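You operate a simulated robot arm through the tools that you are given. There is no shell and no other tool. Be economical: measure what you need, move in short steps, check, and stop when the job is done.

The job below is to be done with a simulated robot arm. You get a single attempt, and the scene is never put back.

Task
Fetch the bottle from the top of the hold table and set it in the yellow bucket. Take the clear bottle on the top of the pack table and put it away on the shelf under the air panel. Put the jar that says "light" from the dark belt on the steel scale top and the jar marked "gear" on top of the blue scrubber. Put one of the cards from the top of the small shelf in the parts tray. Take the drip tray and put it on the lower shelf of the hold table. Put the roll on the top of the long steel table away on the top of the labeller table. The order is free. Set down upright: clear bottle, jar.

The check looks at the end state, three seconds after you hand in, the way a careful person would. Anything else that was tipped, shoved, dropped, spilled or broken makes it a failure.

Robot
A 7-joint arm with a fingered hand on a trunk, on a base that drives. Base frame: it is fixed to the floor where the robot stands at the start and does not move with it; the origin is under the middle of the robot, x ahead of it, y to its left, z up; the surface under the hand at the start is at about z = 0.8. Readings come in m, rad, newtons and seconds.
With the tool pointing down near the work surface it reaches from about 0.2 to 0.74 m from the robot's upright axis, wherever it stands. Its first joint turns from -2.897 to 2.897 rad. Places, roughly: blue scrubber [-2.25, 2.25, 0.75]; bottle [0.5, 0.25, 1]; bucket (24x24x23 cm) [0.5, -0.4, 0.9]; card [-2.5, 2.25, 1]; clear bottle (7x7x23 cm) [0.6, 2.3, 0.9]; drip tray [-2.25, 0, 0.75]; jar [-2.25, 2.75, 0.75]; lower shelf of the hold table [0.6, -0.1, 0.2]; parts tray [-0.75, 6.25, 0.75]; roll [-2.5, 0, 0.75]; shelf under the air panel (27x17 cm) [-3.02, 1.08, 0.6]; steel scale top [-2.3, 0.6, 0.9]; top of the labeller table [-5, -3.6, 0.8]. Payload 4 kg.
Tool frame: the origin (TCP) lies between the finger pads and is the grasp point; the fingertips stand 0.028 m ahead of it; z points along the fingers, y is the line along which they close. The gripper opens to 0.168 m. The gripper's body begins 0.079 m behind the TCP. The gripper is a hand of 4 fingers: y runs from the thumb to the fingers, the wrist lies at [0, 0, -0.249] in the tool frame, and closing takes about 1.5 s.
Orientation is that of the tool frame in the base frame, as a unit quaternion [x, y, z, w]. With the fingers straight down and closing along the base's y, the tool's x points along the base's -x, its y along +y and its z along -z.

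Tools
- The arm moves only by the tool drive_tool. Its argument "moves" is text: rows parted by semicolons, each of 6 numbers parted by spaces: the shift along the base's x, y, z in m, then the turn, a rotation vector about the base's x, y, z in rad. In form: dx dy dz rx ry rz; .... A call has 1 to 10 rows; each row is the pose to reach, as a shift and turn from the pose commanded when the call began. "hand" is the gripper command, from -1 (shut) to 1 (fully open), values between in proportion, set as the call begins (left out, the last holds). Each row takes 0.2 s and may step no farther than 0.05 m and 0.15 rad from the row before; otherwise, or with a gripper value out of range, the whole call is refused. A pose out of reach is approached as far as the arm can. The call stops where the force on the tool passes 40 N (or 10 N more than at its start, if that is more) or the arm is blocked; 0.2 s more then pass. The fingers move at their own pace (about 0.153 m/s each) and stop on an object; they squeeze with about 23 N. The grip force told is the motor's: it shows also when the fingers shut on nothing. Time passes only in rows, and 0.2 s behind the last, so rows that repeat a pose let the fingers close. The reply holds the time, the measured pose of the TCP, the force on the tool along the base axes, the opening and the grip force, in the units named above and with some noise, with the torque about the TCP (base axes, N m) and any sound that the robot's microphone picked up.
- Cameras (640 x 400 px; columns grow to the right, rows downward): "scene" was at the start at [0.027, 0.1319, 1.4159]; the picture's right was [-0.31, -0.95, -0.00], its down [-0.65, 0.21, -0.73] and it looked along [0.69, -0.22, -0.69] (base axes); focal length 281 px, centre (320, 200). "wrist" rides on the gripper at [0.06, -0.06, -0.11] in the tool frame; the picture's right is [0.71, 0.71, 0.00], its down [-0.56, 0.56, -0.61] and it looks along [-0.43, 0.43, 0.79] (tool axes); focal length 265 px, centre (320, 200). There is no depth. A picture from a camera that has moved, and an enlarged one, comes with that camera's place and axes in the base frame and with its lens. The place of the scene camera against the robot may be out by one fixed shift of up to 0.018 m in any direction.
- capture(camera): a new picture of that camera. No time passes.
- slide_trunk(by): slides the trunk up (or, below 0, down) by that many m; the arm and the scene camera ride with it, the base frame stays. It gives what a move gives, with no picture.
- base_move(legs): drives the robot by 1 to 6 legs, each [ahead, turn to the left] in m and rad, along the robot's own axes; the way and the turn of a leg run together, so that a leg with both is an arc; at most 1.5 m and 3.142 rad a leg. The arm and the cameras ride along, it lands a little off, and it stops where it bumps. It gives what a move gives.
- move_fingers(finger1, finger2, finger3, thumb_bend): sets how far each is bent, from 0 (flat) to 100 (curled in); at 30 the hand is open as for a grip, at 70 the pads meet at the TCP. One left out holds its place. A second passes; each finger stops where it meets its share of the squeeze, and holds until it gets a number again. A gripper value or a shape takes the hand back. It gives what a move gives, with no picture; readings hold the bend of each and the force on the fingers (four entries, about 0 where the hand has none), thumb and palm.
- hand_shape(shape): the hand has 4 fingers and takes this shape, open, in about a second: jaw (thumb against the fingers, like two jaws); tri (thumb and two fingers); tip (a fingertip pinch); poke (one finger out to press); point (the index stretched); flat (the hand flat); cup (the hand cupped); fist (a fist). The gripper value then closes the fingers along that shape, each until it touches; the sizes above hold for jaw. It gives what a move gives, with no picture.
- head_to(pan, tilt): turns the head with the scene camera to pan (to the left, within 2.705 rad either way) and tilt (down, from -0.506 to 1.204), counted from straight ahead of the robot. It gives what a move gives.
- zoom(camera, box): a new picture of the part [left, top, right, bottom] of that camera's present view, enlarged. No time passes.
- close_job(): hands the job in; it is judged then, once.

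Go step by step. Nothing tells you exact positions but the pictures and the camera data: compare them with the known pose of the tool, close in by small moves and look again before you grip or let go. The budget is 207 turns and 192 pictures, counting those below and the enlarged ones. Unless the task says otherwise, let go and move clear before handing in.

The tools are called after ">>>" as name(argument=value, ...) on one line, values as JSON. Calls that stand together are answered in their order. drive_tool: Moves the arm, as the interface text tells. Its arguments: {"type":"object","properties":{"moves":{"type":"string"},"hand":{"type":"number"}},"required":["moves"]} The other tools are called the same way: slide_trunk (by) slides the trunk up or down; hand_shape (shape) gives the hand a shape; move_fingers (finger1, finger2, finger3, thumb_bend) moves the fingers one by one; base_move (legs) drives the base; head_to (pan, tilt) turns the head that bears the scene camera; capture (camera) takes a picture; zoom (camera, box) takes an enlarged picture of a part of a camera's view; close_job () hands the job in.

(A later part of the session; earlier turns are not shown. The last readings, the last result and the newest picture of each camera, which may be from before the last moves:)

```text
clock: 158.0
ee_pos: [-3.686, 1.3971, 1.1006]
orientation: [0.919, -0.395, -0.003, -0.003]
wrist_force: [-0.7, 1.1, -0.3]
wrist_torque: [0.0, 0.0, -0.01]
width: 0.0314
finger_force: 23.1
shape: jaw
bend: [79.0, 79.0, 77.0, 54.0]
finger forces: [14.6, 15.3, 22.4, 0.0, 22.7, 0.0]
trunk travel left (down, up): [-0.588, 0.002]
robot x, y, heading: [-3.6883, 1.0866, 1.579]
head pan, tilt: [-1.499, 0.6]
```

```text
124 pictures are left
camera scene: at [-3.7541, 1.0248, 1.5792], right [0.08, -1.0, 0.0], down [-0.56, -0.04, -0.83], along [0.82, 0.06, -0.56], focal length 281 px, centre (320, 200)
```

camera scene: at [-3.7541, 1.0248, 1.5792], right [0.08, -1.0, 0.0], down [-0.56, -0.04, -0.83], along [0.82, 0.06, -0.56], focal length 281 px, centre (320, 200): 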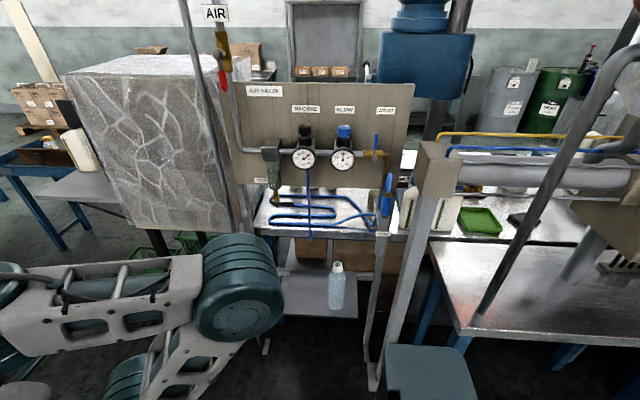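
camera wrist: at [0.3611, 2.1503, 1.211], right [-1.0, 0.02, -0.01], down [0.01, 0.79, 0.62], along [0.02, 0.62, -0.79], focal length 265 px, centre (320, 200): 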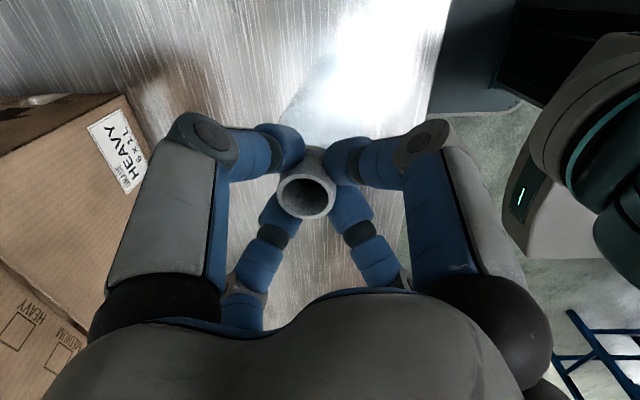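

The shelf is under the panel (z≈0.6), with another clear bottle at its right; hoses hang in front of the panel. I turn to face it and look again.

>>> base_move(legs=[[0, -1.58]])

>>> head_to(pan=0, tilt=0.8)

>>> capture(camera="scene")

>>> capture(camera="wrist")

```text
clock: 162.2
ee_pos: [-3.3744, 1.0832, 1.102]
orientation: [-0.371, 0.929, 0.0, 0.005]
wrist_force: [0.6, 0.1, -0.5]
wrist_torque: [0.03, 0.03, -0.02]
width: 0.0313
finger_force: 22.8
shape: jaw
bend: [79.0, 79.0, 77.0, 54.0]
finger forces: [14.3, 14.8, 22.4, 0.1, 22.8, 0.0]
trunk travel left (down, up): [-0.588, 0.002]
robot x, y, heading: [-3.6866, 1.0859, 0.007]
head pan, tilt: [-1.499, 0.6]
```

```text
clock: 163.8
ee_pos: [-3.3748, 1.0824, 1.1015]
orientation: [-0.371, 0.929, 0.0, 0.004]
wrist_force: [0.7, 0.5, -0.4]
wrist_torque: [0.01, -0.01, 0.0]
width: 0.0313
finger_force: 22.8
shape: jaw
bend: [79.0, 79.0, 77.0, 54.0]
finger forces: [14.3, 14.8, 22.4, 0.0, 22.8, 0.0]
trunk travel left (down, up): [-0.588, 0.002]
robot x, y, heading: [-3.6887, 1.0866, 0.008]
head pan, tilt: [0.0, 0.799]
```

```text
123 pictures are left
camera scene: at [-3.6601, 1.2421, 1.5623], right [0.01, -1.0, 0.0], down [-0.72, 0.0, -0.7], along [0.7, 0.0, -0.72], focal length 281 px, centre (320, 200)
```

scene: 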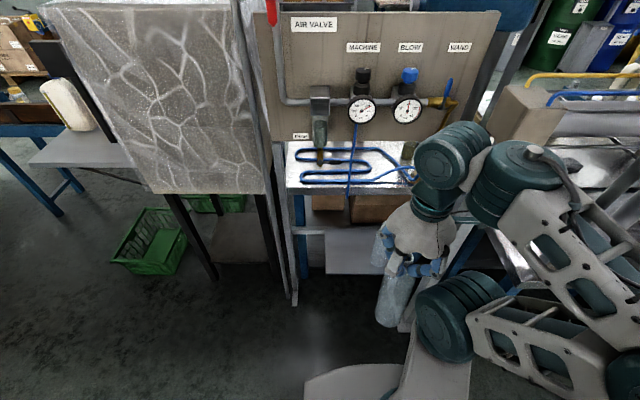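

```text
122 pictures are left
camera wrist: at [-3.3797, 0.998, 1.2102], right [-1.0, 0.03, -0.01], down [0.02, 0.79, 0.62], along [0.02, 0.62, -0.79], focal length 265 px, centre (320, 200)
```

wrist: 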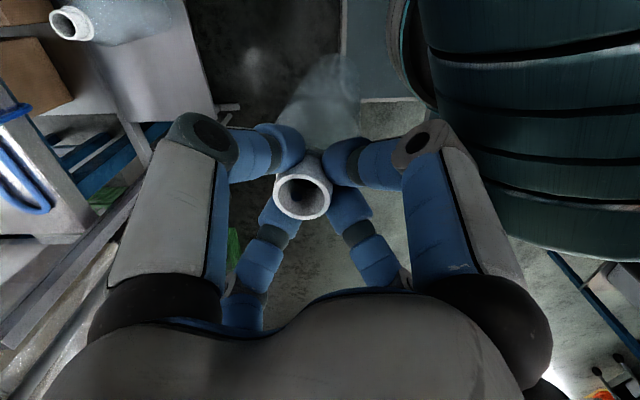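

The shelf spans x≈-3.105..-2.935, y≈0.945..1.215, and the other bottle is at (-3.07, 1.02). I'll put mine at about (-3.055, 1.15), with the hand tilted 0.2 rad to stay off the hoses; first lower the trunk.

>>> slide_trunk(by=-0.22)

>>> drive_tool(moves="0 0.03 0 0 -0.05 0; 0.02 0.067 0 0 -0.1 0; 0.05 0.067 0 0 -0.15 0; 0.09 0.067 0 0 -0.2 0; 0.13 0.067 0 0 -0.2 0")

>>> capture(camera="scene")

>>> capture(camera="wrist")

```text
clock: 166.1
ee_pos: [-3.3748, 1.0844, 0.8812]
orientation: [-0.37, 0.929, 0.0, 0.005]
wrist_force: [-0.2, 0.0, -0.4]
wrist_torque: [0.0, -0.01, -0.02]
width: 0.0315
finger_force: 23.3
shape: jaw
bend: [79.0, 79.0, 77.0, 54.0]
finger forces: [14.3, 14.8, 22.6, 0.1, 22.9, 0.1]
trunk travel left (down, up): [-0.368, 0.222]
robot x, y, heading: [-3.686, 1.086, 0.007]
head pan, tilt: [0.0, 0.799]
```

```text
clock: 166.5
ee_pos: [-3.3703, 1.1026, 0.8862]
orientation: [-0.374, 0.927, -0.003, 0.031]
wrist_force: [7.5, 3.7, 1.1]
wrist_torque: [-0.1, 0.3, 0.14]
width: 0.0306
finger_force: 23.4
shape: jaw
bend: [78.0, 79.0, 77.0, 54.0]
finger forces: [23.5, 14.9, 24.1, 0.0, 20.7, 0.0]
trunk travel left (down, up): [-0.368, 0.222]
robot x, y, heading: [-3.6882, 1.0871, 0.005]
head pan, tilt: [0.0, 0.799]
stopped in row 1: the force on the tool passed its limit at 62 N (the readings are from after the stop); the commanded pose is now the measured one
```

```text
121 pictures are left
camera scene: at [-3.66, 1.2397, 1.3426], right [0.01, -1.0, 0.0], down [-0.72, 0.0, -0.7], along [0.7, 0.01, -0.72], focal length 281 px, centre (320, 200)
```

scene: 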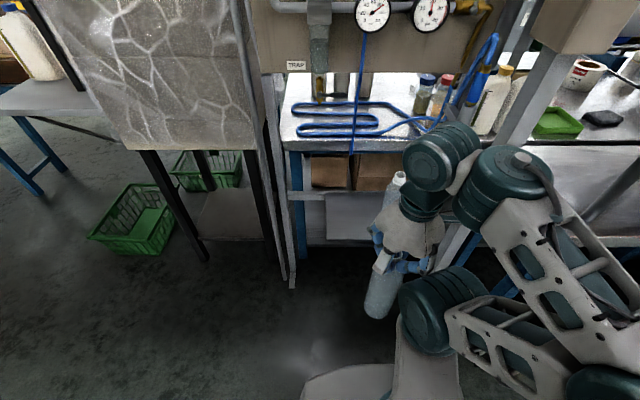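

```text
120 pictures are left
camera wrist: at [-3.3798, 1.0159, 0.993], right [-1.0, 0.02, -0.06], down [-0.02, 0.78, 0.63], along [0.06, 0.63, -0.78], focal length 265 px, centre (320, 200)
```

wrist: 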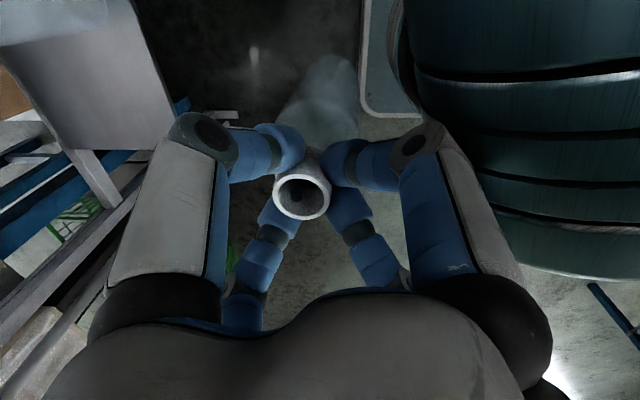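

The bottle touched the robot's own body when tilting so close in. I move straight outward first.

>>> drive_tool(moves="0.02 0 0.01 0 0 0; 0.05 0 0.01 0 0 0; 0.08 0.01 0.005 0 0 0; 0.11 0.03 0 0 0 0")

>>> capture(camera="scene")

>>> capture(camera="wrist")

```text
clock: 167.5
ee_pos: [-3.2605, 1.1358, 0.8853]
orientation: [-0.373, 0.927, -0.005, 0.029]
wrist_force: [0.2, -0.2, -0.4]
wrist_torque: [0.01, -0.01, -0.01]
width: 0.0311
finger_force: 23.0
shape: jaw
bend: [78.0, 79.0, 77.0, 54.0]
finger forces: [17.2, 16.4, 23.1, 0.1, 22.0, 0.0]
trunk travel left (down, up): [-0.368, 0.222]
robot x, y, heading: [-3.6882, 1.0849, 0.01]
head pan, tilt: [0.0, 0.799]
```

```text
119 pictures are left
camera scene: at [-3.6602, 1.2421, 1.3423], right [0.01, -1.0, 0.0], down [-0.72, -0.01, -0.7], along [0.7, 0.01, -0.72], focal length 281 px, centre (320, 200)
```

scene: 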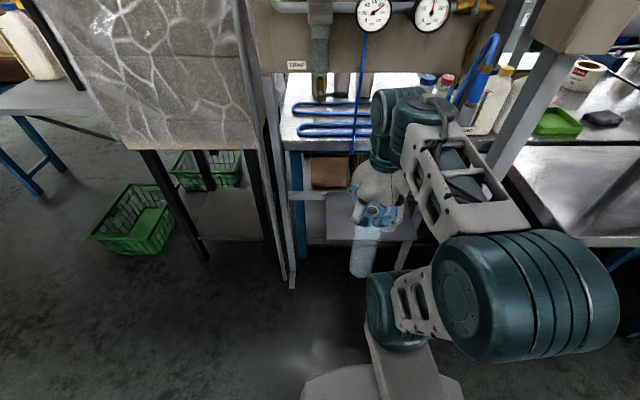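

```text
118 pictures are left
camera wrist: at [-3.2701, 1.0491, 0.9937], right [-1.0, 0.02, -0.06], down [-0.02, 0.78, 0.63], along [0.06, 0.63, -0.78], focal length 265 px, centre (320, 200)
```

wrist: 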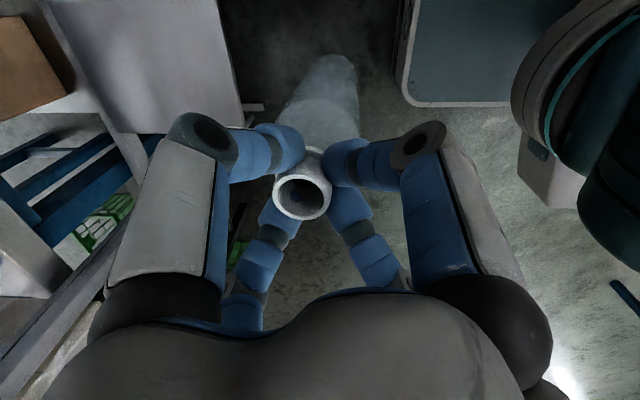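

I now see the shelf's front-left corner at about (-3.12, 1.19). I tilt and move over the shelf at 5 cm clearance, aiming at y=1.13.

>>> drive_tool(moves="0.02 0 0 0 -0.05 0; 0.05 0 0 0 -0.1 0; 0.08 -0.003 -0.005 0 -0.14 0; 0.11 -0.006 -0.008 0 -0.14 0")

>>> capture(camera="wrist")

>>> capture(camera="scene")

```text
clock: 168.5
ee_pos: [-3.1504, 1.1298, 0.876]
orientation: [-0.371, 0.923, -0.03, 0.094]
wrist_force: [-0.4, -0.2, 0.0]
wrist_torque: [0.0, 0.01, 0.01]
width: 0.031
finger_force: 22.8
shape: jaw
bend: [78.0, 79.0, 77.0, 54.0]
finger forces: [17.0, 16.5, 23.1, 0.1, 22.1, 0.1]
trunk travel left (down, up): [-0.368, 0.222]
robot x, y, heading: [-3.6897, 1.0854, 0.009]
head pan, tilt: [0.0, 0.799]
```

```text
117 pictures are left
camera wrist: at [-3.1753, 1.0427, 0.983], right [-0.98, 0.02, -0.2], down [-0.11, 0.78, 0.62], along [0.17, 0.63, -0.76], focal length 265 px, centre (320, 200)
```

wrist: 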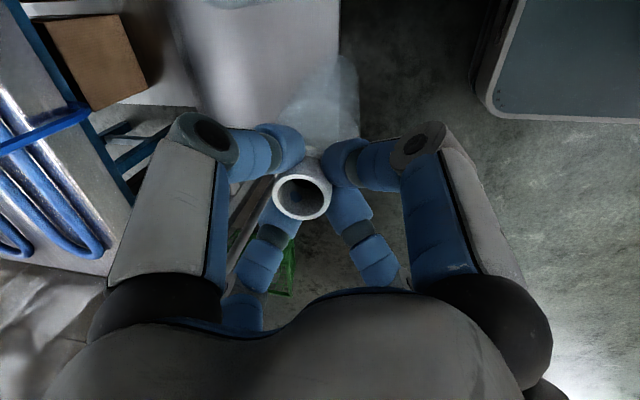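

```text
116 pictures are left
camera scene: at [-3.6601, 1.2421, 1.3423], right [0.01, -1.0, 0.0], down [-0.72, -0.01, -0.7], along [0.7, 0.01, -0.72], focal length 281 px, centre (320, 200)
```

scene: 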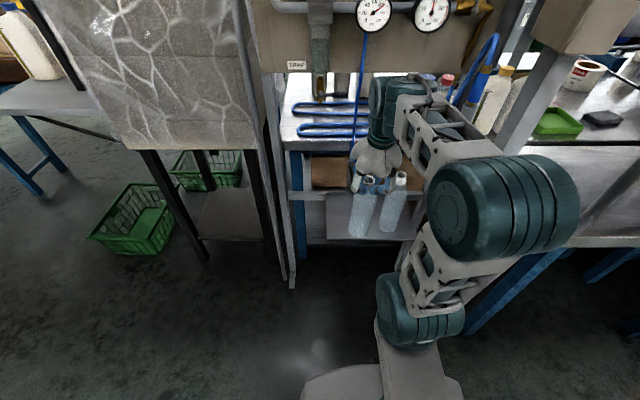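

Both bottles are visible side by side with a gap. I move the last 4.5 cm forward and lower gently.

>>> drive_tool(moves="0.025 0.004 0 0 0 0; 0.045 0.006 -0.01 0 0 0; 0.045 0.006 -0.03 0 0 0")

>>> zoom(camera="scene", box=[270, 60, 470, 280])

>>> capture(camera="wrist")

```text
clock: 169.3
ee_pos: [-3.1058, 1.134, 0.8449]
orientation: [-0.372, 0.923, -0.029, 0.094]
wrist_force: [0.5, -0.9, -0.7]
wrist_torque: [0.01, 0.0, 0.03]
width: 0.031
finger_force: 22.8
shape: jaw
bend: [78.0, 79.0, 77.0, 54.0]
finger forces: [17.1, 16.3, 23.2, 0.1, 22.1, 0.0]
trunk travel left (down, up): [-0.368, 0.222]
robot x, y, heading: [-3.6884, 1.0839, 0.005]
head pan, tilt: [0.0, 0.799]
```

```text
1.82 times, centred on (370, 170) of scene
camera zoom: at [-3.6599, 1.2422, 1.3423], right [0.01, -1.0, 0.0], down [-0.72, -0.01, -0.7], along [0.7, 0.01, -0.72], focal length 510 px, centre (229, 254)
```

zoom: 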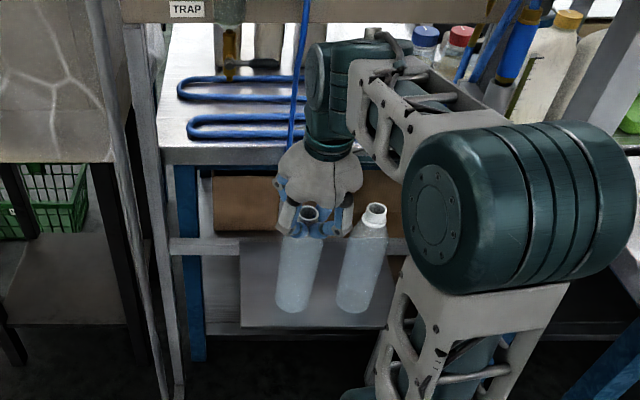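

```text
114 pictures are left
camera wrist: at [-3.1298, 1.0476, 0.952], right [-0.98, 0.02, -0.19], down [-0.11, 0.78, 0.62], along [0.17, 0.63, -0.76], focal length 265 px, centre (320, 200)
```

wrist: 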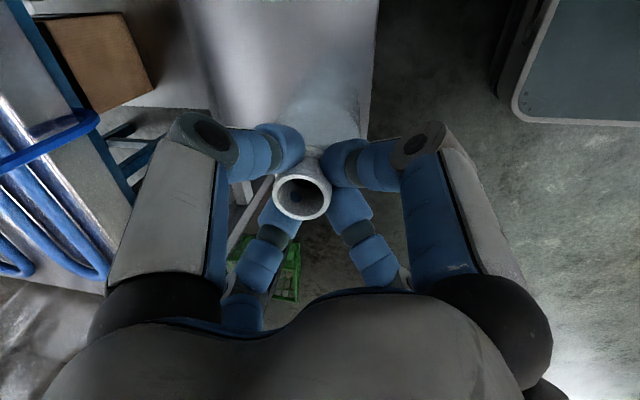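

Well placed over the shelf. I lower in small steps to contact.

>>> drive_tool(moves="0 0 -0.008 0 0 0; 0.002 0 -0.014 0 0 0; 0.003 0 -0.019 0 0 0; 0.004 0 -0.022 0 0 0")

>>> zoom(camera="scene", box=[270, 60, 470, 280])

```text
clock: 170.3
ee_pos: [-3.1004, 1.1328, 0.8278]
orientation: [-0.371, 0.923, -0.031, 0.095]
wrist_force: [0.8, -0.2, 15.9]
wrist_torque: [0.02, -0.03, -0.02]
width: 0.0313
finger_force: 22.6
shape: jaw
bend: [79.0, 79.0, 77.0, 54.0]
finger forces: [20.8, 21.5, 24.4, 0.1, 23.6, 0.0]
trunk travel left (down, up): [-0.368, 0.222]
robot x, y, heading: [-3.6867, 1.0886, 0.005]
head pan, tilt: [0.0, 0.799]
```

```text
1.82 times, centred on (370, 170) of scene
camera zoom: at [-3.6612, 1.2421, 1.3427], right [0.01, -1.0, 0.0], down [-0.72, -0.01, -0.7], along [0.7, 0.01, -0.72], focal length 510 px, centre (229, 254)
```

zoom: 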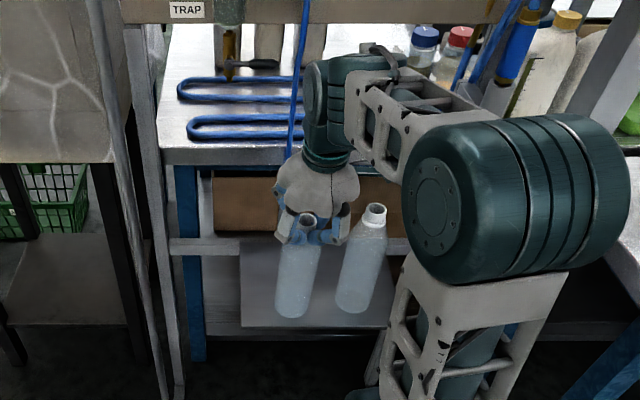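

Contact made. I pivot the bottle toward upright by about half the tilt, then release.

>>> drive_tool(moves="0.011 0 0.003 0 0.05 0; 0.022 0 0.004 0 0.1 0; 0.022 0 0.004 0 0.1 0")

>>> zoom(camera="scene", box=[270, 60, 470, 280])

```text
clock: 171.1
ee_pos: [-3.0795, 1.1333, 0.8273]
orientation: [-0.372, 0.927, -0.011, 0.047]
wrist_force: [-0.2, 0.5, 0.0]
wrist_torque: [0.02, 0.02, -0.01]
width: 0.0306
finger_force: 22.7
shape: jaw
bend: [79.0, 79.0, 77.0, 54.0]
finger forces: [17.1, 16.9, 23.6, 0.0, 22.7, 0.1]
trunk travel left (down, up): [-0.368, 0.222]
robot x, y, heading: [-3.6861, 1.0857, 0.004]
head pan, tilt: [0.0, 0.799]
```

```text
1.82 times, centred on (370, 170) of scene
camera zoom: at [-3.6599, 1.2422, 1.3422], right [0.01, -1.0, 0.0], down [-0.72, -0.01, -0.7], along [0.7, 0.01, -0.72], focal length 510 px, centre (229, 254)
```

zoom: 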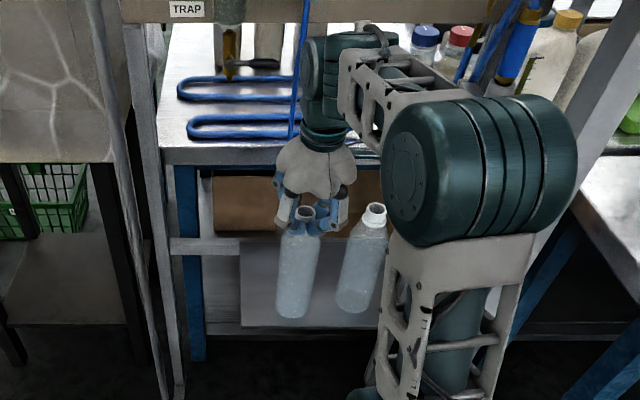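

Nearly upright. I touch down and open the hand partly.

>>> drive_tool(moves="0 0 -0.003 0 0 0; 0 0 -0.006 0 0 0")

>>> drive_tool(moves="0 0 0 0 0 0; 0 0 0 0 0 0; 0 0 0 0 0 0; 0 0 0 0 0 0; 0 0 0 0 0 0", hand=-0.1)

>>> zoom(camera="scene", box=[270, 60, 470, 280])

>>> capture(camera="wrist")

```text
clock: 171.7
ee_pos: [-3.0814, 1.1352, 0.8264]
orientation: [-0.373, 0.926, -0.013, 0.051]
wrist_force: [-4.2, 1.0, 28.6]
wrist_torque: [0.01, 0.05, 0.01]
width: 0.0316
finger_force: 22.7
shape: jaw
bend: [79.0, 79.0, 77.0, 54.0]
finger forces: [24.4, 26.2, 25.7, 0.0, 25.4, 0.0]
trunk travel left (down, up): [-0.368, 0.222]
robot x, y, heading: [-3.6877, 1.0857, 0.007]
head pan, tilt: [0.0, 0.799]
```

```text
clock: 172.9
ee_pos: [-3.0808, 1.1337, 0.8238]
orientation: [-0.373, 0.927, -0.011, 0.047]
wrist_force: [0.1, -0.9, -0.3]
wrist_torque: [-0.02, 0.0, 0.02]
width: 0.0751
finger_force: 0.1
shape: jaw
bend: [37.0, 37.0, 37.0, 37.0]
finger forces: [0.1, 0.0, 0.1, 0.1, 0.0, 0.0]
trunk travel left (down, up): [-0.368, 0.222]
robot x, y, heading: [-3.6877, 1.0863, 0.006]
head pan, tilt: [0.0, 0.799]
```

```text
1.82 times, centred on (370, 170) of scene
camera zoom: at [-3.66, 1.2422, 1.3423], right [0.01, -1.0, 0.0], down [-0.72, -0.01, -0.7], along [0.7, 0.01, -0.72], focal length 510 px, centre (229, 254)
```

zoom: 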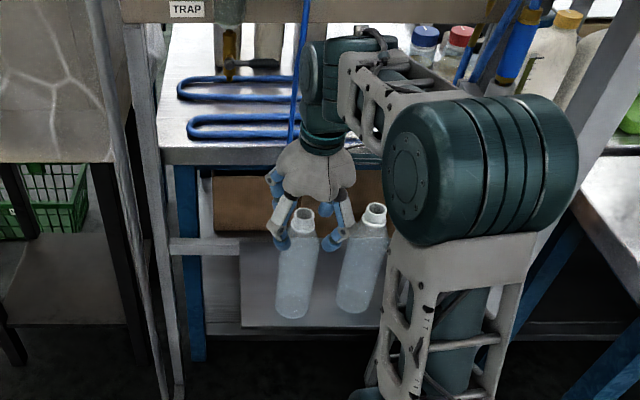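

```text
110 pictures are left
camera wrist: at [-3.0938, 1.0471, 0.9302], right [-1.0, 0.02, -0.1], down [-0.04, 0.78, 0.62], along [0.09, 0.63, -0.78], focal length 265 px, centre (320, 200)
```

wrist: 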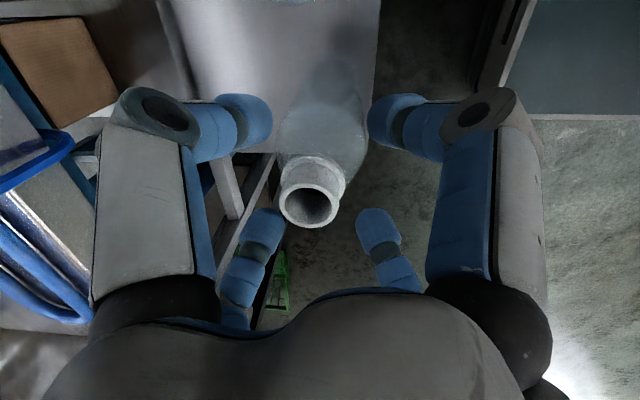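

The bottle stands upright on the shelf. I withdraw up and back, then raise the trunk for travel.

>>> drive_tool(moves="-0.004 0 0.03 0 0 0; -0.01 0 0.06 0 0 0; -0.04 0 0.075 0 0 0; -0.08 0 0.08 0 0 0; -0.12 0 0.08 0 0 0; -0.16 0 0.08 0 0 0; -0.2 0 0.08 0 0 0; -0.24 0 0.08 0 0 0")

>>> capture(camera="scene")

```text
clock: 174.7
ee_pos: [-3.3201, 1.1353, 0.9028]
orientation: [-0.374, 0.926, -0.011, 0.046]
wrist_force: [0.4, -1.2, 0.4]
wrist_torque: [0.07, 0.0, -0.03]
width: 0.0753
finger_force: 0.0
shape: jaw
bend: [37.0, 37.0, 37.0, 37.0]
finger forces: [0.0, 0.0, 0.0, 0.1, 0.0, 0.0]
trunk travel left (down, up): [-0.368, 0.222]
robot x, y, heading: [-3.6878, 1.085, 0.009]
head pan, tilt: [0.0, 0.799]
```

```text
109 pictures are left
camera scene: at [-3.6601, 1.2426, 1.3422], right [0.01, -1.0, 0.0], down [-0.72, -0.01, -0.7], along [0.7, 0.01, -0.72], focal length 281 px, centre (320, 200)
```

scene: 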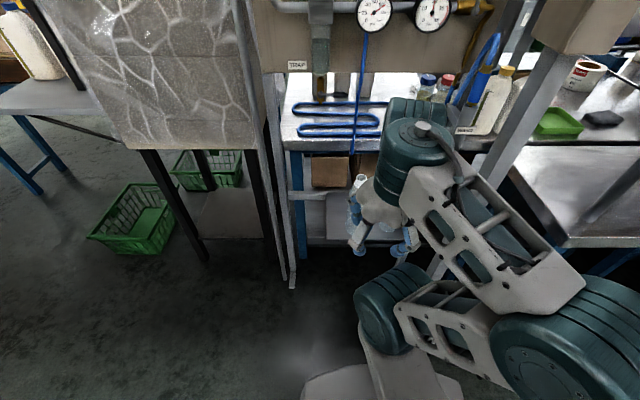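

The clear bottle is set. From this aisle I'll go on to the small printer shelf at (-2.5, 2.25) for the card, so I drive along the aisle and face it.

>>> base_move(legs=[[0, 1.56], [1.2, 0], [0, -1.57]])

>>> slide_trunk(by=0.2)

>>> head_to(pan=0.0, tilt=0.6)

>>> capture(camera="scene")

```text
clock: 188.3
ee_pos: [-3.3077, 2.2979, 0.9021]
orientation: [-0.354, 0.934, -0.012, 0.046]
wrist_force: [0.0, 1.1, 0.9]
wrist_torque: [0.01, -0.01, -0.02]
width: 0.0756
finger_force: 0.0
shape: jaw
bend: [37.0, 37.0, 37.0, 37.0]
finger forces: [0.1, 0.0, 0.0, 0.1, 0.0, 0.1]
trunk travel left (down, up): [-0.368, 0.222]
robot x, y, heading: [-3.676, 2.2636, -0.034]
head pan, tilt: [0.0, 0.799]
```

```text
clock: 190.5
ee_pos: [-3.3081, 2.2978, 1.1019]
orientation: [-0.355, 0.934, -0.011, 0.048]
wrist_force: [0.1, 1.2, -0.3]
wrist_torque: [0.0, 0.02, 0.03]
width: 0.0754
finger_force: 0.1
shape: jaw
bend: [37.0, 37.0, 37.0, 37.0]
finger forces: [0.0, 0.0, 0.1, 0.1, 0.0, 0.1]
trunk travel left (down, up): [-0.568, 0.022]
robot x, y, heading: [-3.68, 2.2621, -0.03]
head pan, tilt: [0.0, 0.799]
```

```text
clock: 191.2
ee_pos: [-3.3074, 2.2978, 1.102]
orientation: [-0.355, 0.934, -0.011, 0.047]
wrist_force: [-0.2, 0.4, -0.2]
wrist_torque: [-0.02, 0.01, 0.01]
width: 0.0749
finger_force: 0.1
shape: jaw
bend: [37.0, 37.0, 37.0, 37.0]
finger forces: [0.1, 0.1, 0.0, 0.0, 0.1, 0.1]
trunk travel left (down, up): [-0.568, 0.022]
robot x, y, heading: [-3.6761, 2.2631, -0.036]
head pan, tilt: [0.0, 0.6]
```

```text
108 pictures are left
camera scene: at [-3.6349, 2.4192, 1.5591], right [-0.03, -1.0, 0.0], down [-0.57, 0.02, -0.82], along [0.82, -0.03, -0.57], focal length 281 px, centre (320, 200)
```

scene: 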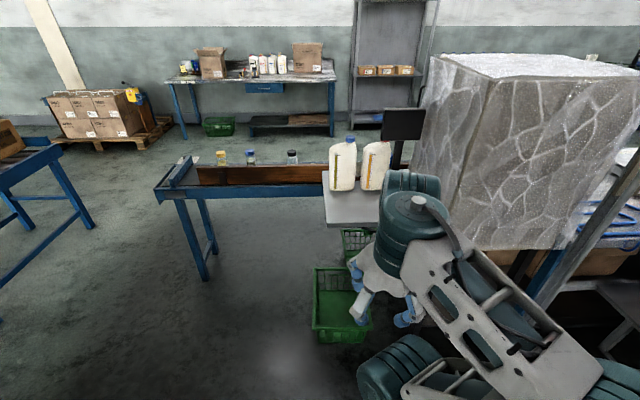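

The card holder sits on the belt side of that shelf, behind two bottles from here, so I'll take it from the front. There is a ~1 m gap past the belt's end; I drive through it to the belt's front.

>>> base_move(legs=[[0, 1.606], [1.46, 0], [0, -1.571], [1.1, 0]])

>>> head_to(pan=-0.2, tilt=0.4)

>>> capture(camera="scene")

```text
clock: 211.6
ee_pos: [-2.29, 3.8577, 1.1024]
orientation: [-0.39, 0.919, -0.01, 0.047]
wrist_force: [-0.5, -0.7, 0.1]
wrist_torque: [0.02, -0.02, -0.02]
width: 0.0752
finger_force: 0.0
shape: jaw
bend: [37.0, 37.0, 37.0, 37.0]
finger forces: [0.0, 0.0, 0.0, 0.1, 0.0, 0.0]
trunk travel left (down, up): [-0.568, 0.022]
robot x, y, heading: [-2.657, 3.7942, 0.048]
head pan, tilt: [0.0, 0.6]
```

```text
clock: 212.3
ee_pos: [-2.2896, 3.8556, 1.1023]
orientation: [-0.39, 0.92, -0.01, 0.048]
wrist_force: [-0.2, 0.1, 0.5]
wrist_torque: [0.02, -0.03, 0.03]
width: 0.0753
finger_force: 0.0
shape: jaw
bend: [37.0, 37.0, 37.0, 37.0]
finger forces: [0.0, 0.0, 0.0, 0.0, 0.1, 0.0]
trunk travel left (down, up): [-0.568, 0.022]
robot x, y, heading: [-2.6557, 3.7929, 0.048]
head pan, tilt: [-0.201, 0.4]
```

```text
107 pictures are left
camera scene: at [-2.6226, 3.9333, 1.5773], right [-0.15, -0.99, 0.0], down [-0.39, 0.06, -0.92], along [0.91, -0.14, -0.39], focal length 281 px, centre (320, 200)
```

scene: 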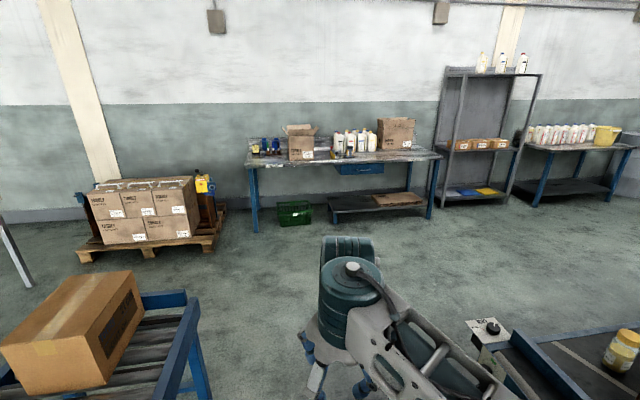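

The gap is clear (belt end y≈3.33, conveyor y≈4.29). I drive on through and come round in front of the belt.

>>> base_move(legs=[[0, -0.05], [1.2, 0], [0, -1.571], [1.3, 0], [0, -1.571]])

>>> head_to(pan=0.0, tilt=0.65)

>>> capture(camera="scene")

```text
clock: 232.4
ee_pos: [-1.8356, 2.4674, 1.1021]
orientation: [0.928, 0.37, -0.047, -0.011]
wrist_force: [0.4, -0.1, 0.4]
wrist_torque: [0.02, -0.02, -0.04]
width: 0.0753
finger_force: 0.1
shape: jaw
bend: [37.0, 37.0, 37.0, 37.0]
finger forces: [0.0, 0.0, 0.0, 0.0, 0.0, 0.1]
trunk travel left (down, up): [-0.568, 0.022]
robot x, y, heading: [-1.4658, 2.5125, -3.138]
head pan, tilt: [-0.201, 0.4]
```

```text
clock: 233.2
ee_pos: [-1.8348, 2.4667, 1.1027]
orientation: [0.927, 0.371, -0.048, -0.011]
wrist_force: [0.1, 0.4, -0.2]
wrist_torque: [0.02, -0.05, -0.03]
width: 0.0754
finger_force: 0.1
shape: jaw
bend: [37.0, 37.0, 37.0, 37.0]
finger forces: [0.0, 0.1, 0.0, 0.0, 0.0, 0.0]
trunk travel left (down, up): [-0.568, 0.022]
robot x, y, heading: [-1.4694, 2.5151, -3.14]
head pan, tilt: [0.0, 0.649]
```

```text
106 pictures are left
camera scene: at [-1.4853, 2.3454, 1.5549], right [0.0, 1.0, 0.0], down [0.6, 0.0, -0.8], along [-0.8, 0.0, -0.6], focal length 281 px, centre (320, 200)
```

scene: 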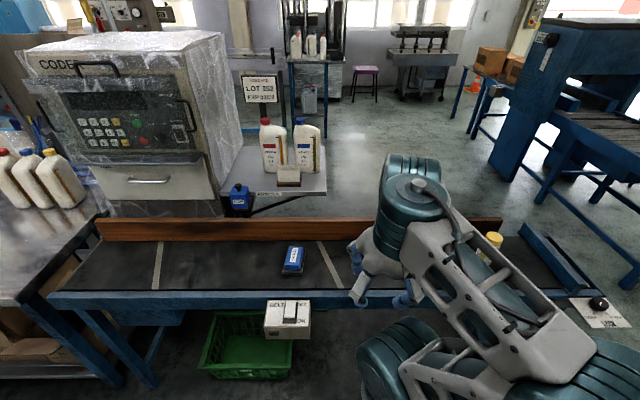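

Good view: scrubber on the belt, card holder on the shelf edge in front of two bottles. I zoom on the card holder and the wrist area.

>>> zoom(camera="scene", box=[225, 110, 345, 210])

>>> zoom(camera="scene", box=[260, 215, 340, 345])

```text
4.00 times, centred on (285, 160) of scene
camera zoom: at [-1.4853, 2.3454, 1.5549], right [0.0, 1.0, 0.0], down [0.6, 0.0, -0.8], along [-0.8, 0.0, -0.6], focal length 1122 px, centre (460, 360)
```

zoom: 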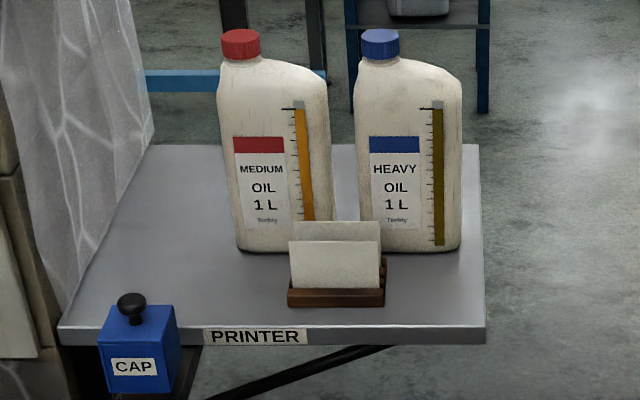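

```text
3.08 times, centred on (300, 280) of scene
camera zoom: at [-1.4853, 2.3454, 1.5549], right [0.0, 1.0, 0.0], down [0.6, 0.0, -0.8], along [-0.8, 0.0, -0.6], focal length 863 px, centre (382, -46)
```

zoom: 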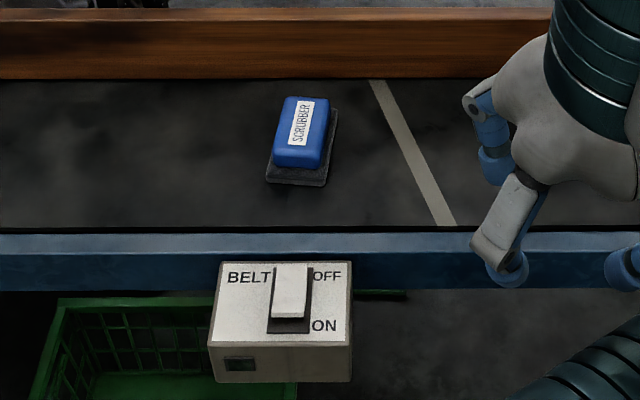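

The shelf top is at z≈1.0; the wooden holder has two cards, the front one at about (-2.32, 2.235), top z≈1.06. I drive 0.2 m closer, take the "tip" shape and turn the hand so it pinches along x.

>>> base_move(legs=[[0.2, 0]])

>>> hand_shape(shape="tip")

>>> drive_tool(moves="0 0 0.02 0 -0.1 0; 0 -0.04 0.05 0 -0.1 0; -0.02 -0.08 0.08 0 -0.1 0; -0.05 -0.12 0.1 0 -0.1 0")

>>> drive_tool(moves="-0.02 -0.03 0 0 0 0.14; -0.04 -0.06 0 0 0 0.28; -0.06 -0.07 0 0 0 0.42; -0.06 -0.07 0 0 0 0.56; -0.06 -0.07 0 0 0 0.7; -0.06 -0.07 0 0 0 0.81")

>>> capture(camera="wrist")

>>> capture(camera="scene")

```text
clock: 234.8
ee_pos: [-2.039, 2.4654, 1.1022]
orientation: [0.927, 0.372, -0.047, -0.012]
wrist_force: [0.2, 0.3, 0.0]
wrist_torque: [-0.01, -0.01, 0.01]
width: 0.0755
finger_force: 0.1
shape: jaw
bend: [37.0, 37.0, 37.0, 37.0]
finger forces: [0.0, 0.0, 0.0, 0.0, 0.1, 0.0]
trunk travel left (down, up): [-0.568, 0.022]
robot x, y, heading: [-1.667, 2.5132, -3.14]
head pan, tilt: [0.0, 0.649]
```

```text
clock: 235.7
ee_pos: [-2.0369, 2.4657, 1.1022]
orientation: [0.928, 0.37, -0.048, -0.011]
wrist_force: [0.0, -0.2, 0.1]
wrist_torque: [-0.01, -0.01, 0.01]
width: 0.1681
finger_force: 0.1
shape: tip
bend: [11.0, 30.0, 11.0, 30.0]
finger forces: [0.0, 0.0, 0.0, 0.0, 0.0, 0.0]
trunk travel left (down, up): [-0.568, 0.022]
robot x, y, heading: [-1.6709, 2.5117, -3.136]
head pan, tilt: [0.0, 0.649]
```

```text
refused: row 3 steps farther than a row can; nothing moved
```

```text
clock: 237.1
ee_pos: [-2.0979, 2.3945, 1.1024]
orientation: [0.706, 0.707, -0.049, 0.008]
wrist_force: [-0.4, -0.7, 0.2]
wrist_torque: [0.0, 0.0, 0.01]
width: 0.168
finger_force: 0.1
shape: tip
bend: [11.0, 30.0, 11.0, 30.0]
finger forces: [0.1, 0.1, 0.1, 0.0, 0.1, 0.1]
trunk travel left (down, up): [-0.568, 0.022]
robot x, y, heading: [-1.6694, 2.5118, -3.136]
head pan, tilt: [0.0, 0.649]
```

```text
103 pictures are left
camera wrist: at [-2.1532, 2.4646, 1.2095], right [0.7, 0.7, -0.1], down [0.59, -0.51, 0.62], along [0.39, -0.5, -0.77], focal length 265 px, centre (320, 200)
```

wrist: 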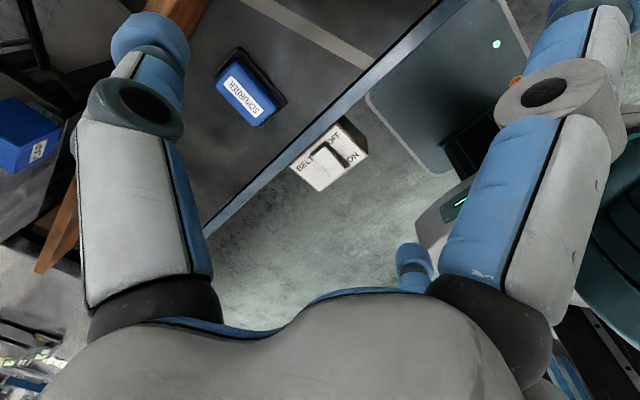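

```text
102 pictures are left
camera scene: at [-1.6871, 2.3449, 1.5549], right [0.0, 1.0, 0.0], down [0.6, 0.0, -0.8], along [-0.8, 0.0, -0.6], focal length 281 px, centre (320, 200)
```

scene: 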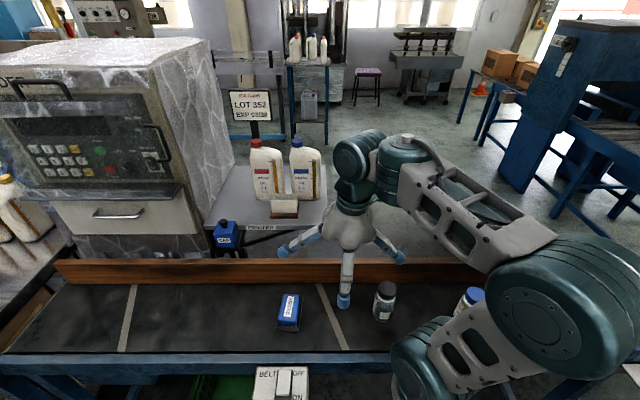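

Pinching across the faces would bring the thumb into the bottles behind. Instead I'll grip the card by its side edges with a tilted hand, the two idle fingers curled away; so I turn the hand back.

>>> drive_tool(moves="0 0 0.01 0 0 -0.15; 0 -0.01 0.02 0 0 -0.3; 0.01 -0.02 0.03 0 0 -0.45; 0.01 -0.03 0.04 0 0 -0.6; 0.01 -0.04 0.05 0 0 -0.75; 0.01 -0.06 0.05 0 0 -0.9; 0.01 -0.08 0.05 0 0 -1.05; 0.01 -0.1 0.05 0 0 -1.2; 0.01 -0.12 0.05 0 0 -1.35; 0.01 -0.14 0.05 0 0 -1.5")

>>> drive_tool(moves="0 -0.01 0 0 0 -0.07; 0 -0.02 0 0 0.12 -0.07; 0 -0.02 0 0 0.26 -0.07; 0 -0.02 0 0 0.4 -0.07; 0 -0.02 0 0 0.53 -0.07; 0 -0.02 0 0 0.6 -0.07")

>>> move_fingers(finger1=100, finger3=100, finger2=30, thumb_bend=30)

>>> capture(camera="wrist")

>>> zoom(camera="scene", box=[200, 120, 420, 300])

```text
clock: 239.3
ee_pos: [-2.0816, 2.2617, 1.1438]
orientation: [0.998, 0.053, -0.042, -0.006]
wrist_force: [-0.3, -0.6, -0.1]
wrist_torque: [0.12, -0.01, -0.02]
width: 0.1682
finger_force: 0.0
shape: tip
bend: [11.0, 30.0, 11.0, 30.0]
finger forces: [0.0, 0.1, 0.2, 0.0, 0.1, 0.0]
out of reach, approached as far as the arm can: row 7, 8, 9, 10
trunk travel left (down, up): [-0.568, 0.022]
robot x, y, heading: [-1.6697, 2.5102, -3.136]
head pan, tilt: [0.0, 0.649]
```

```text
clock: 240.7
ee_pos: [-2.0861, 2.2354, 1.1517]
orientation: [0.942, -0.008, -0.334, -0.037]
wrist_force: [0.3, -0.5, -0.1]
wrist_torque: [0.01, 0.01, 0.02]
width: 0.1681
finger_force: 0.0
shape: tip
bend: [11.0, 30.0, 11.0, 30.0]
finger forces: [0.0, 0.0, 0.1, 0.1, 0.0, 0.1]
out of reach, approached as far as the arm can: row 1, 2
trunk travel left (down, up): [-0.568, 0.022]
robot x, y, heading: [-1.6692, 2.5129, -3.136]
head pan, tilt: [0.0, 0.649]
```

```text
clock: 241.7
ee_pos: [-2.0878, 2.235, 1.1527]
orientation: [0.942, -0.009, -0.333, -0.038]
wrist_force: [-0.1, 0.2, 0.4]
wrist_torque: [0.0, 0.0, -0.05]
width: 0.0788
finger_force: 0.0
shape: fingers
bend: [73.0, 30.0, 73.0, 30.0]
finger forces: [0.0, 0.0, 0.0, 0.0, 0.0, 0.0]
trunk travel left (down, up): [-0.568, 0.022]
robot x, y, heading: [-1.6699, 2.5143, -3.139]
head pan, tilt: [0.0, 0.649]
```

```text
101 pictures are left
camera wrist: at [-1.9704, 2.2882, 1.2028], right [0.52, -0.7, -0.49], down [-0.07, -0.61, 0.79], along [-0.85, -0.38, -0.37], focal length 265 px, centre (320, 200)
```

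wrist: 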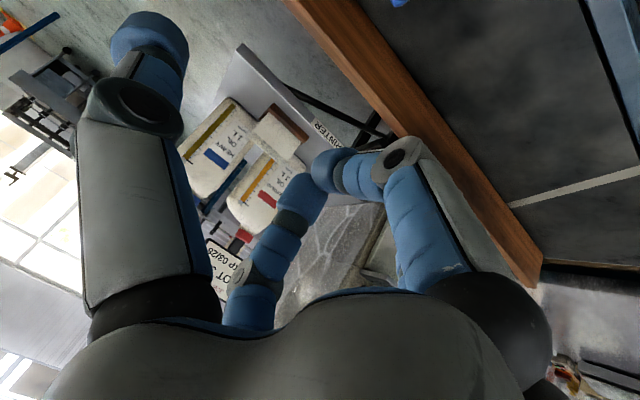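

```text
2.22 times, centred on (310, 210) of scene
camera zoom: at [-1.6869, 2.3446, 1.5549], right [0.0, 1.0, 0.0], down [0.6, 0.0, -0.8], along [-0.8, 0.0, -0.6], focal length 624 px, centre (342, 178)
```

zoom: 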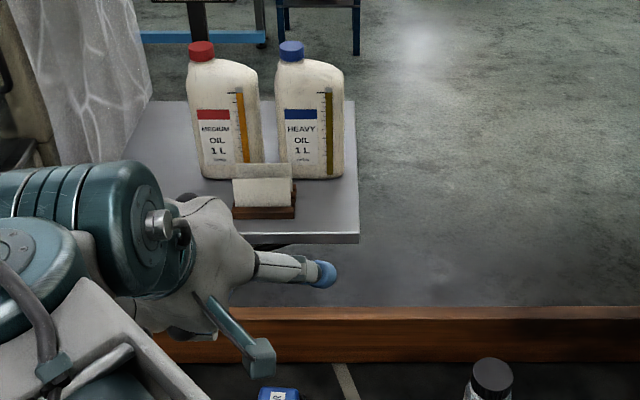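

Triangulating from both camera stands, the shelf top is z≈0.89 and the front card is farther: about (-2.463, 2.218), top z≈0.965, with ~10 cm before the bottles. A near-vertical face pinch fits after all; I reset the hand and shift the base closer and in line.

>>> hand_shape(shape="tip")

>>> drive_tool(moves="0.01 0.01 0 0 -0.14 0; 0.02 0.02 0 0 -0.28 0; 0.03 0.03 0 0 -0.42 0; 0.03 0.05 0 0 -0.52 0; 0.03 0.09 -0.01 0 -0.52 0; 0.03 0.13 -0.02 0 -0.52 0; 0.03 0.17 -0.02 0 -0.52 0")

>>> drive_tool(moves="0 0.01 0 0 0 0.15; 0 0.02 0 0 0 0.3; 0 0.03 0 0 0 0.45; 0 0.04 0 0 0 0.6; 0 0.05 0 0 0 0.75; 0 0.06 0 0 0 0.9; 0 0.06 0 0 0 1.05; 0 0.06 0 0 0 1.2; 0 0.06 0 0 0 1.35; 0 0.06 0 0 0 1.5")

>>> base_move(legs=[[0, 1.571], [0.28, 0], [0, -1.571], [0.12, 0]])

>>> capture(camera="scene")

>>> capture(camera="wrist")

```text
clock: 242.6
ee_pos: [-2.0869, 2.235, 1.153]
orientation: [0.942, -0.009, -0.334, -0.038]
wrist_force: [0.4, 0.1, 0.2]
wrist_torque: [0.0, 0.01, -0.06]
width: 0.168
finger_force: 0.0
shape: tip
bend: [11.0, 30.0, 11.0, 30.0]
finger forces: [0.0, 0.1, 0.0, 0.0, 0.1, 0.1]
trunk travel left (down, up): [-0.568, 0.022]
robot x, y, heading: [-1.6713, 2.5137, -3.137]
head pan, tilt: [0.0, 0.649]
```

```text
clock: 244.2
ee_pos: [-2.0584, 2.4067, 1.1335]
orientation: [0.996, 0.002, -0.08, -0.038]
wrist_force: [0.3, 0.2, -0.3]
wrist_torque: [-0.03, 0.02, 0.01]
width: 0.1679
finger_force: 0.1
shape: tip
bend: [11.0, 30.0, 11.0, 30.0]
finger forces: [0.0, 0.1, 0.0, 0.0, 0.0, 0.1]
trunk travel left (down, up): [-0.568, 0.022]
robot x, y, heading: [-1.6679, 2.5111, -3.141]
head pan, tilt: [0.0, 0.649]
```

```text
clock: 246.4
ee_pos: [-2.0569, 2.4658, 1.132]
orientation: [0.727, 0.681, -0.084, 0.027]
wrist_force: [-0.4, -0.9, -0.4]
wrist_torque: [0.0, 0.01, 0.02]
width: 0.168
finger_force: 0.1
shape: tip
bend: [11.0, 30.0, 11.0, 30.0]
finger forces: [0.0, 0.0, 0.0, 0.0, 0.0, 0.0]
trunk travel left (down, up): [-0.568, 0.022]
robot x, y, heading: [-1.669, 2.5146, -3.139]
head pan, tilt: [0.0, 0.649]
```

```text
clock: 256.9
ee_pos: [-2.1718, 2.1834, 1.1323]
orientation: [0.729, 0.679, -0.085, 0.026]
wrist_force: [0.6, 0.3, 0.3]
wrist_torque: [0.03, 0.04, -0.06]
width: 0.1681
finger_force: 0.1
shape: tip
bend: [11.0, 30.0, 11.0, 30.0]
finger forces: [0.0, 0.1, 0.1, 0.0, 0.0, 0.0]
trunk travel left (down, up): [-0.568, 0.022]
robot x, y, heading: [-1.7844, 2.2327, 3.14]
head pan, tilt: [0.0, 0.649]
stopped in leg 4: the robot was blocked; the commanded pose is now the measured one
```

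```text
99 pictures are left
camera scene: at [-1.8017, 2.0626, 1.5549], right [0.0, 1.0, 0.0], down [0.6, 0.0, -0.8], along [-0.8, 0.0, -0.6], focal length 281 px, centre (320, 200)
```

scene: 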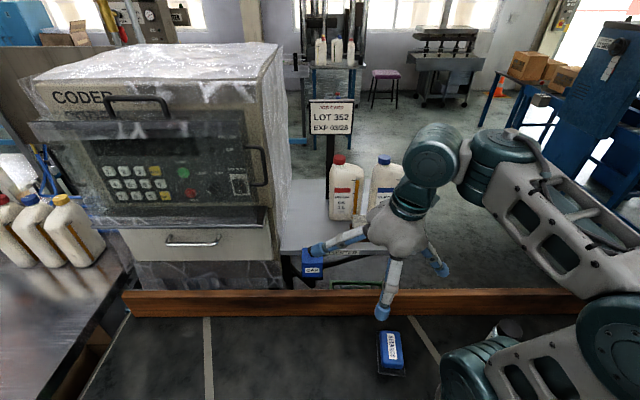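

```text
98 pictures are left
camera wrist: at [-2.2203, 2.2659, 1.2352], right [0.75, 0.64, -0.17], down [0.57, -0.5, 0.65], along [0.33, -0.58, -0.74], focal length 265 px, centre (320, 200)
```

wrist: 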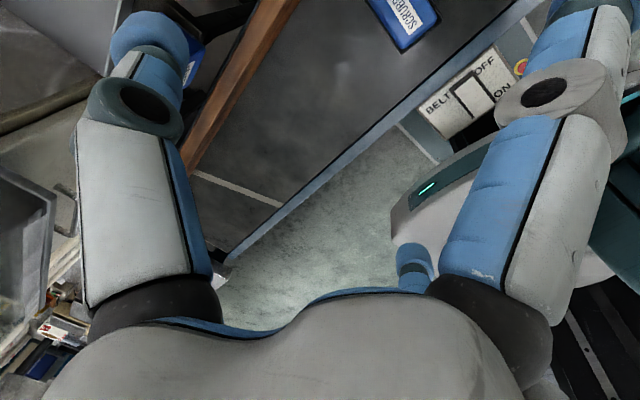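

The base touched the belt's front; I back off slightly, straighten the hand, narrow the pinch and move over the card at a safe height.

>>> base_move(legs=[[-0.02, 0]])

>>> drive_tool(moves="0 0 0 0.078 0.031 0.039; 0 0.01 0 0.155 0.062 0.078; -0.04 0.02 0 0.155 0.062 0.078; -0.08 0.03 0 0.155 0.062 0.078; -0.12 0.035 0 0.155 0.062 0.078; -0.16 0.035 0 0.155 0.062 0.078; -0.2 0.035 0 0.155 0.062 0.078; -0.23 0.035 0 0.155 0.062 0.078", hand=-0.5)

>>> zoom(camera="scene", box=[280, 120, 480, 300])

>>> capture(camera="wrist")

```text
clock: 257.7
ee_pos: [-2.1514, 2.1852, 1.1323]
orientation: [0.728, 0.679, -0.085, 0.026]
wrist_force: [0.0, 0.1, 0.4]
wrist_torque: [0.01, 0.04, 0.01]
width: 0.1681
finger_force: 0.0
shape: tip
bend: [11.0, 30.0, 11.0, 30.0]
finger forces: [0.0, 0.0, 0.1, 0.0, 0.0, 0.0]
trunk travel left (down, up): [-0.568, 0.022]
robot x, y, heading: [-1.7612, 2.2319, 3.142]
head pan, tilt: [0.0, 0.649]
```

```text
clock: 259.5
ee_pos: [-2.3844, 2.2043, 1.1352]
orientation: [0.697, 0.714, -0.054, -0.046]
wrist_force: [-0.9, 4.6, 0.3]
wrist_torque: [-0.39, 0.03, 0.01]
width: 0.042
finger_force: 0.0
shape: tip
bend: [11.0, 78.0, 11.0, 49.0]
finger forces: [0.1, 0.1, 0.0, 0.0, 0.0, 0.1]
out of reach, approached as far as the arm can: row 5, 6, 7, 8
trunk travel left (down, up): [-0.568, 0.022]
robot x, y, heading: [-1.7615, 2.2289, -3.144]
head pan, tilt: [0.0, 0.649]
```

```text
2.22 times, centred on (380, 210) of scene
camera zoom: at [-1.7811, 2.0516, 1.5542], right [0.0, 1.0, 0.01], down [0.6, 0.01, -0.8], along [-0.8, 0.0, -0.6], focal length 624 px, centre (187, 178)
```

zoom: 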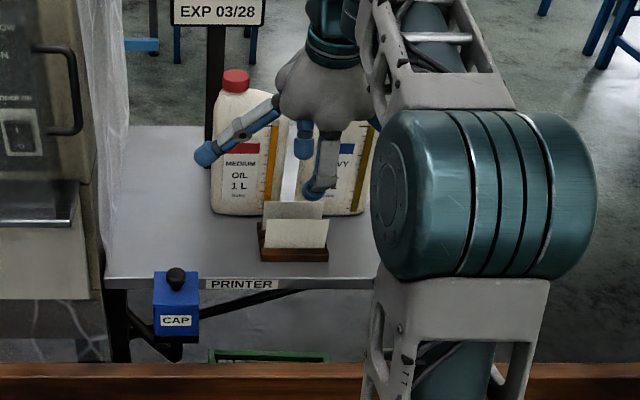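

```text
96 pictures are left
camera wrist: at [-2.4316, 2.2648, 1.2521], right [0.68, 0.72, -0.11], down [0.65, -0.54, 0.53], along [0.33, -0.43, -0.84], focal length 265 px, centre (320, 200)
```

wrist: 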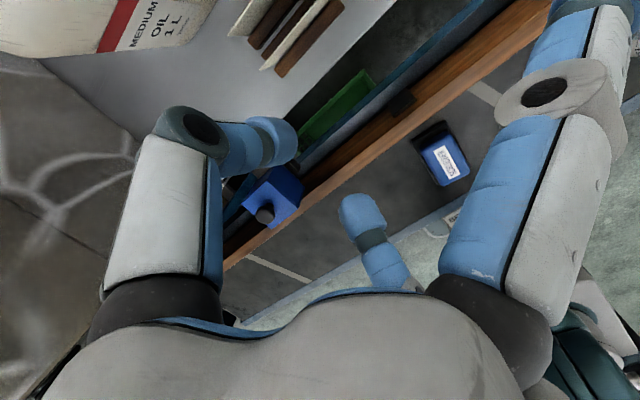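

The wrist view confirms the front card's line at x≈-2.468. I go lower and outward to a point just above it.

>>> drive_tool(moves="-0.02 0.005 -0.04 0 0 0; -0.04 0.01 -0.075 0 0 0; -0.06 0.014 -0.09 0 0 0; -0.074 0.014 -0.1 0 0 0; -0.076 0.014 -0.1 0 0 0")

>>> zoom(camera="scene", box=[320, 140, 420, 240])

>>> capture(camera="wrist")

```text
clock: 260.7
ee_pos: [-2.4572, 2.2443, 1.034]
orientation: [0.703, 0.708, -0.054, -0.047]
wrist_force: [-0.3, 2.8, 0.5]
wrist_torque: [-0.32, 0.03, 0.05]
width: 0.0419
finger_force: 0.1
shape: tip
bend: [11.0, 78.0, 11.0, 49.0]
finger forces: [0.1, 0.0, 0.1, 0.0, 0.0, 0.0]
trunk travel left (down, up): [-0.568, 0.022]
robot x, y, heading: [-1.7644, 2.2283, 3.14]
head pan, tilt: [0.0, 0.649]
```

```text
4.00 times, centred on (370, 190) of scene
camera zoom: at [-1.7821, 2.0702, 1.5557], right [0.0, 1.0, -0.01], down [0.6, 0.0, -0.8], along [-0.8, 0.0, -0.6], focal length 1122 px, centre (120, 240)
```

zoom: 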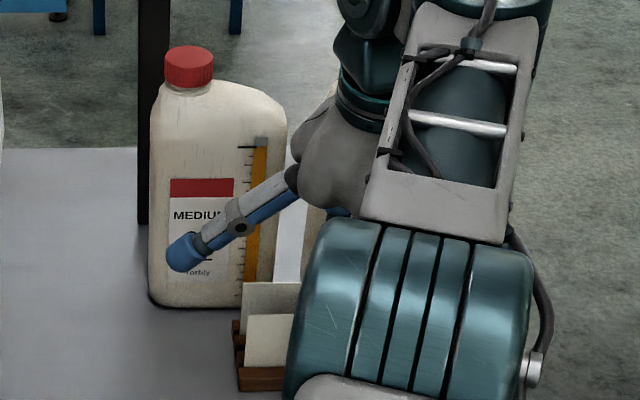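

```text
94 pictures are left
camera wrist: at [-2.5038, 2.3067, 1.1494], right [0.69, 0.71, -0.11], down [0.64, -0.55, 0.54], along [0.32, -0.44, -0.84], focal length 265 px, centre (320, 200)
```

wrist: 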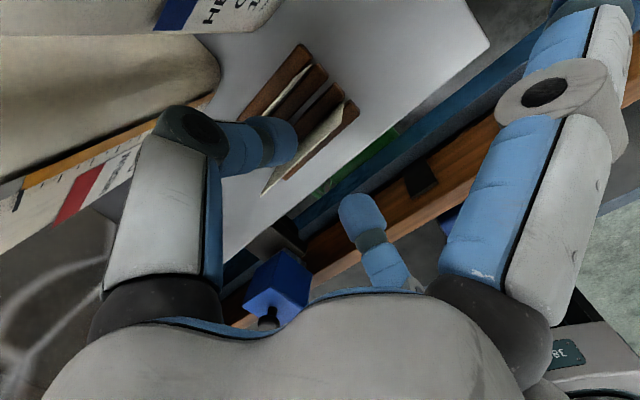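

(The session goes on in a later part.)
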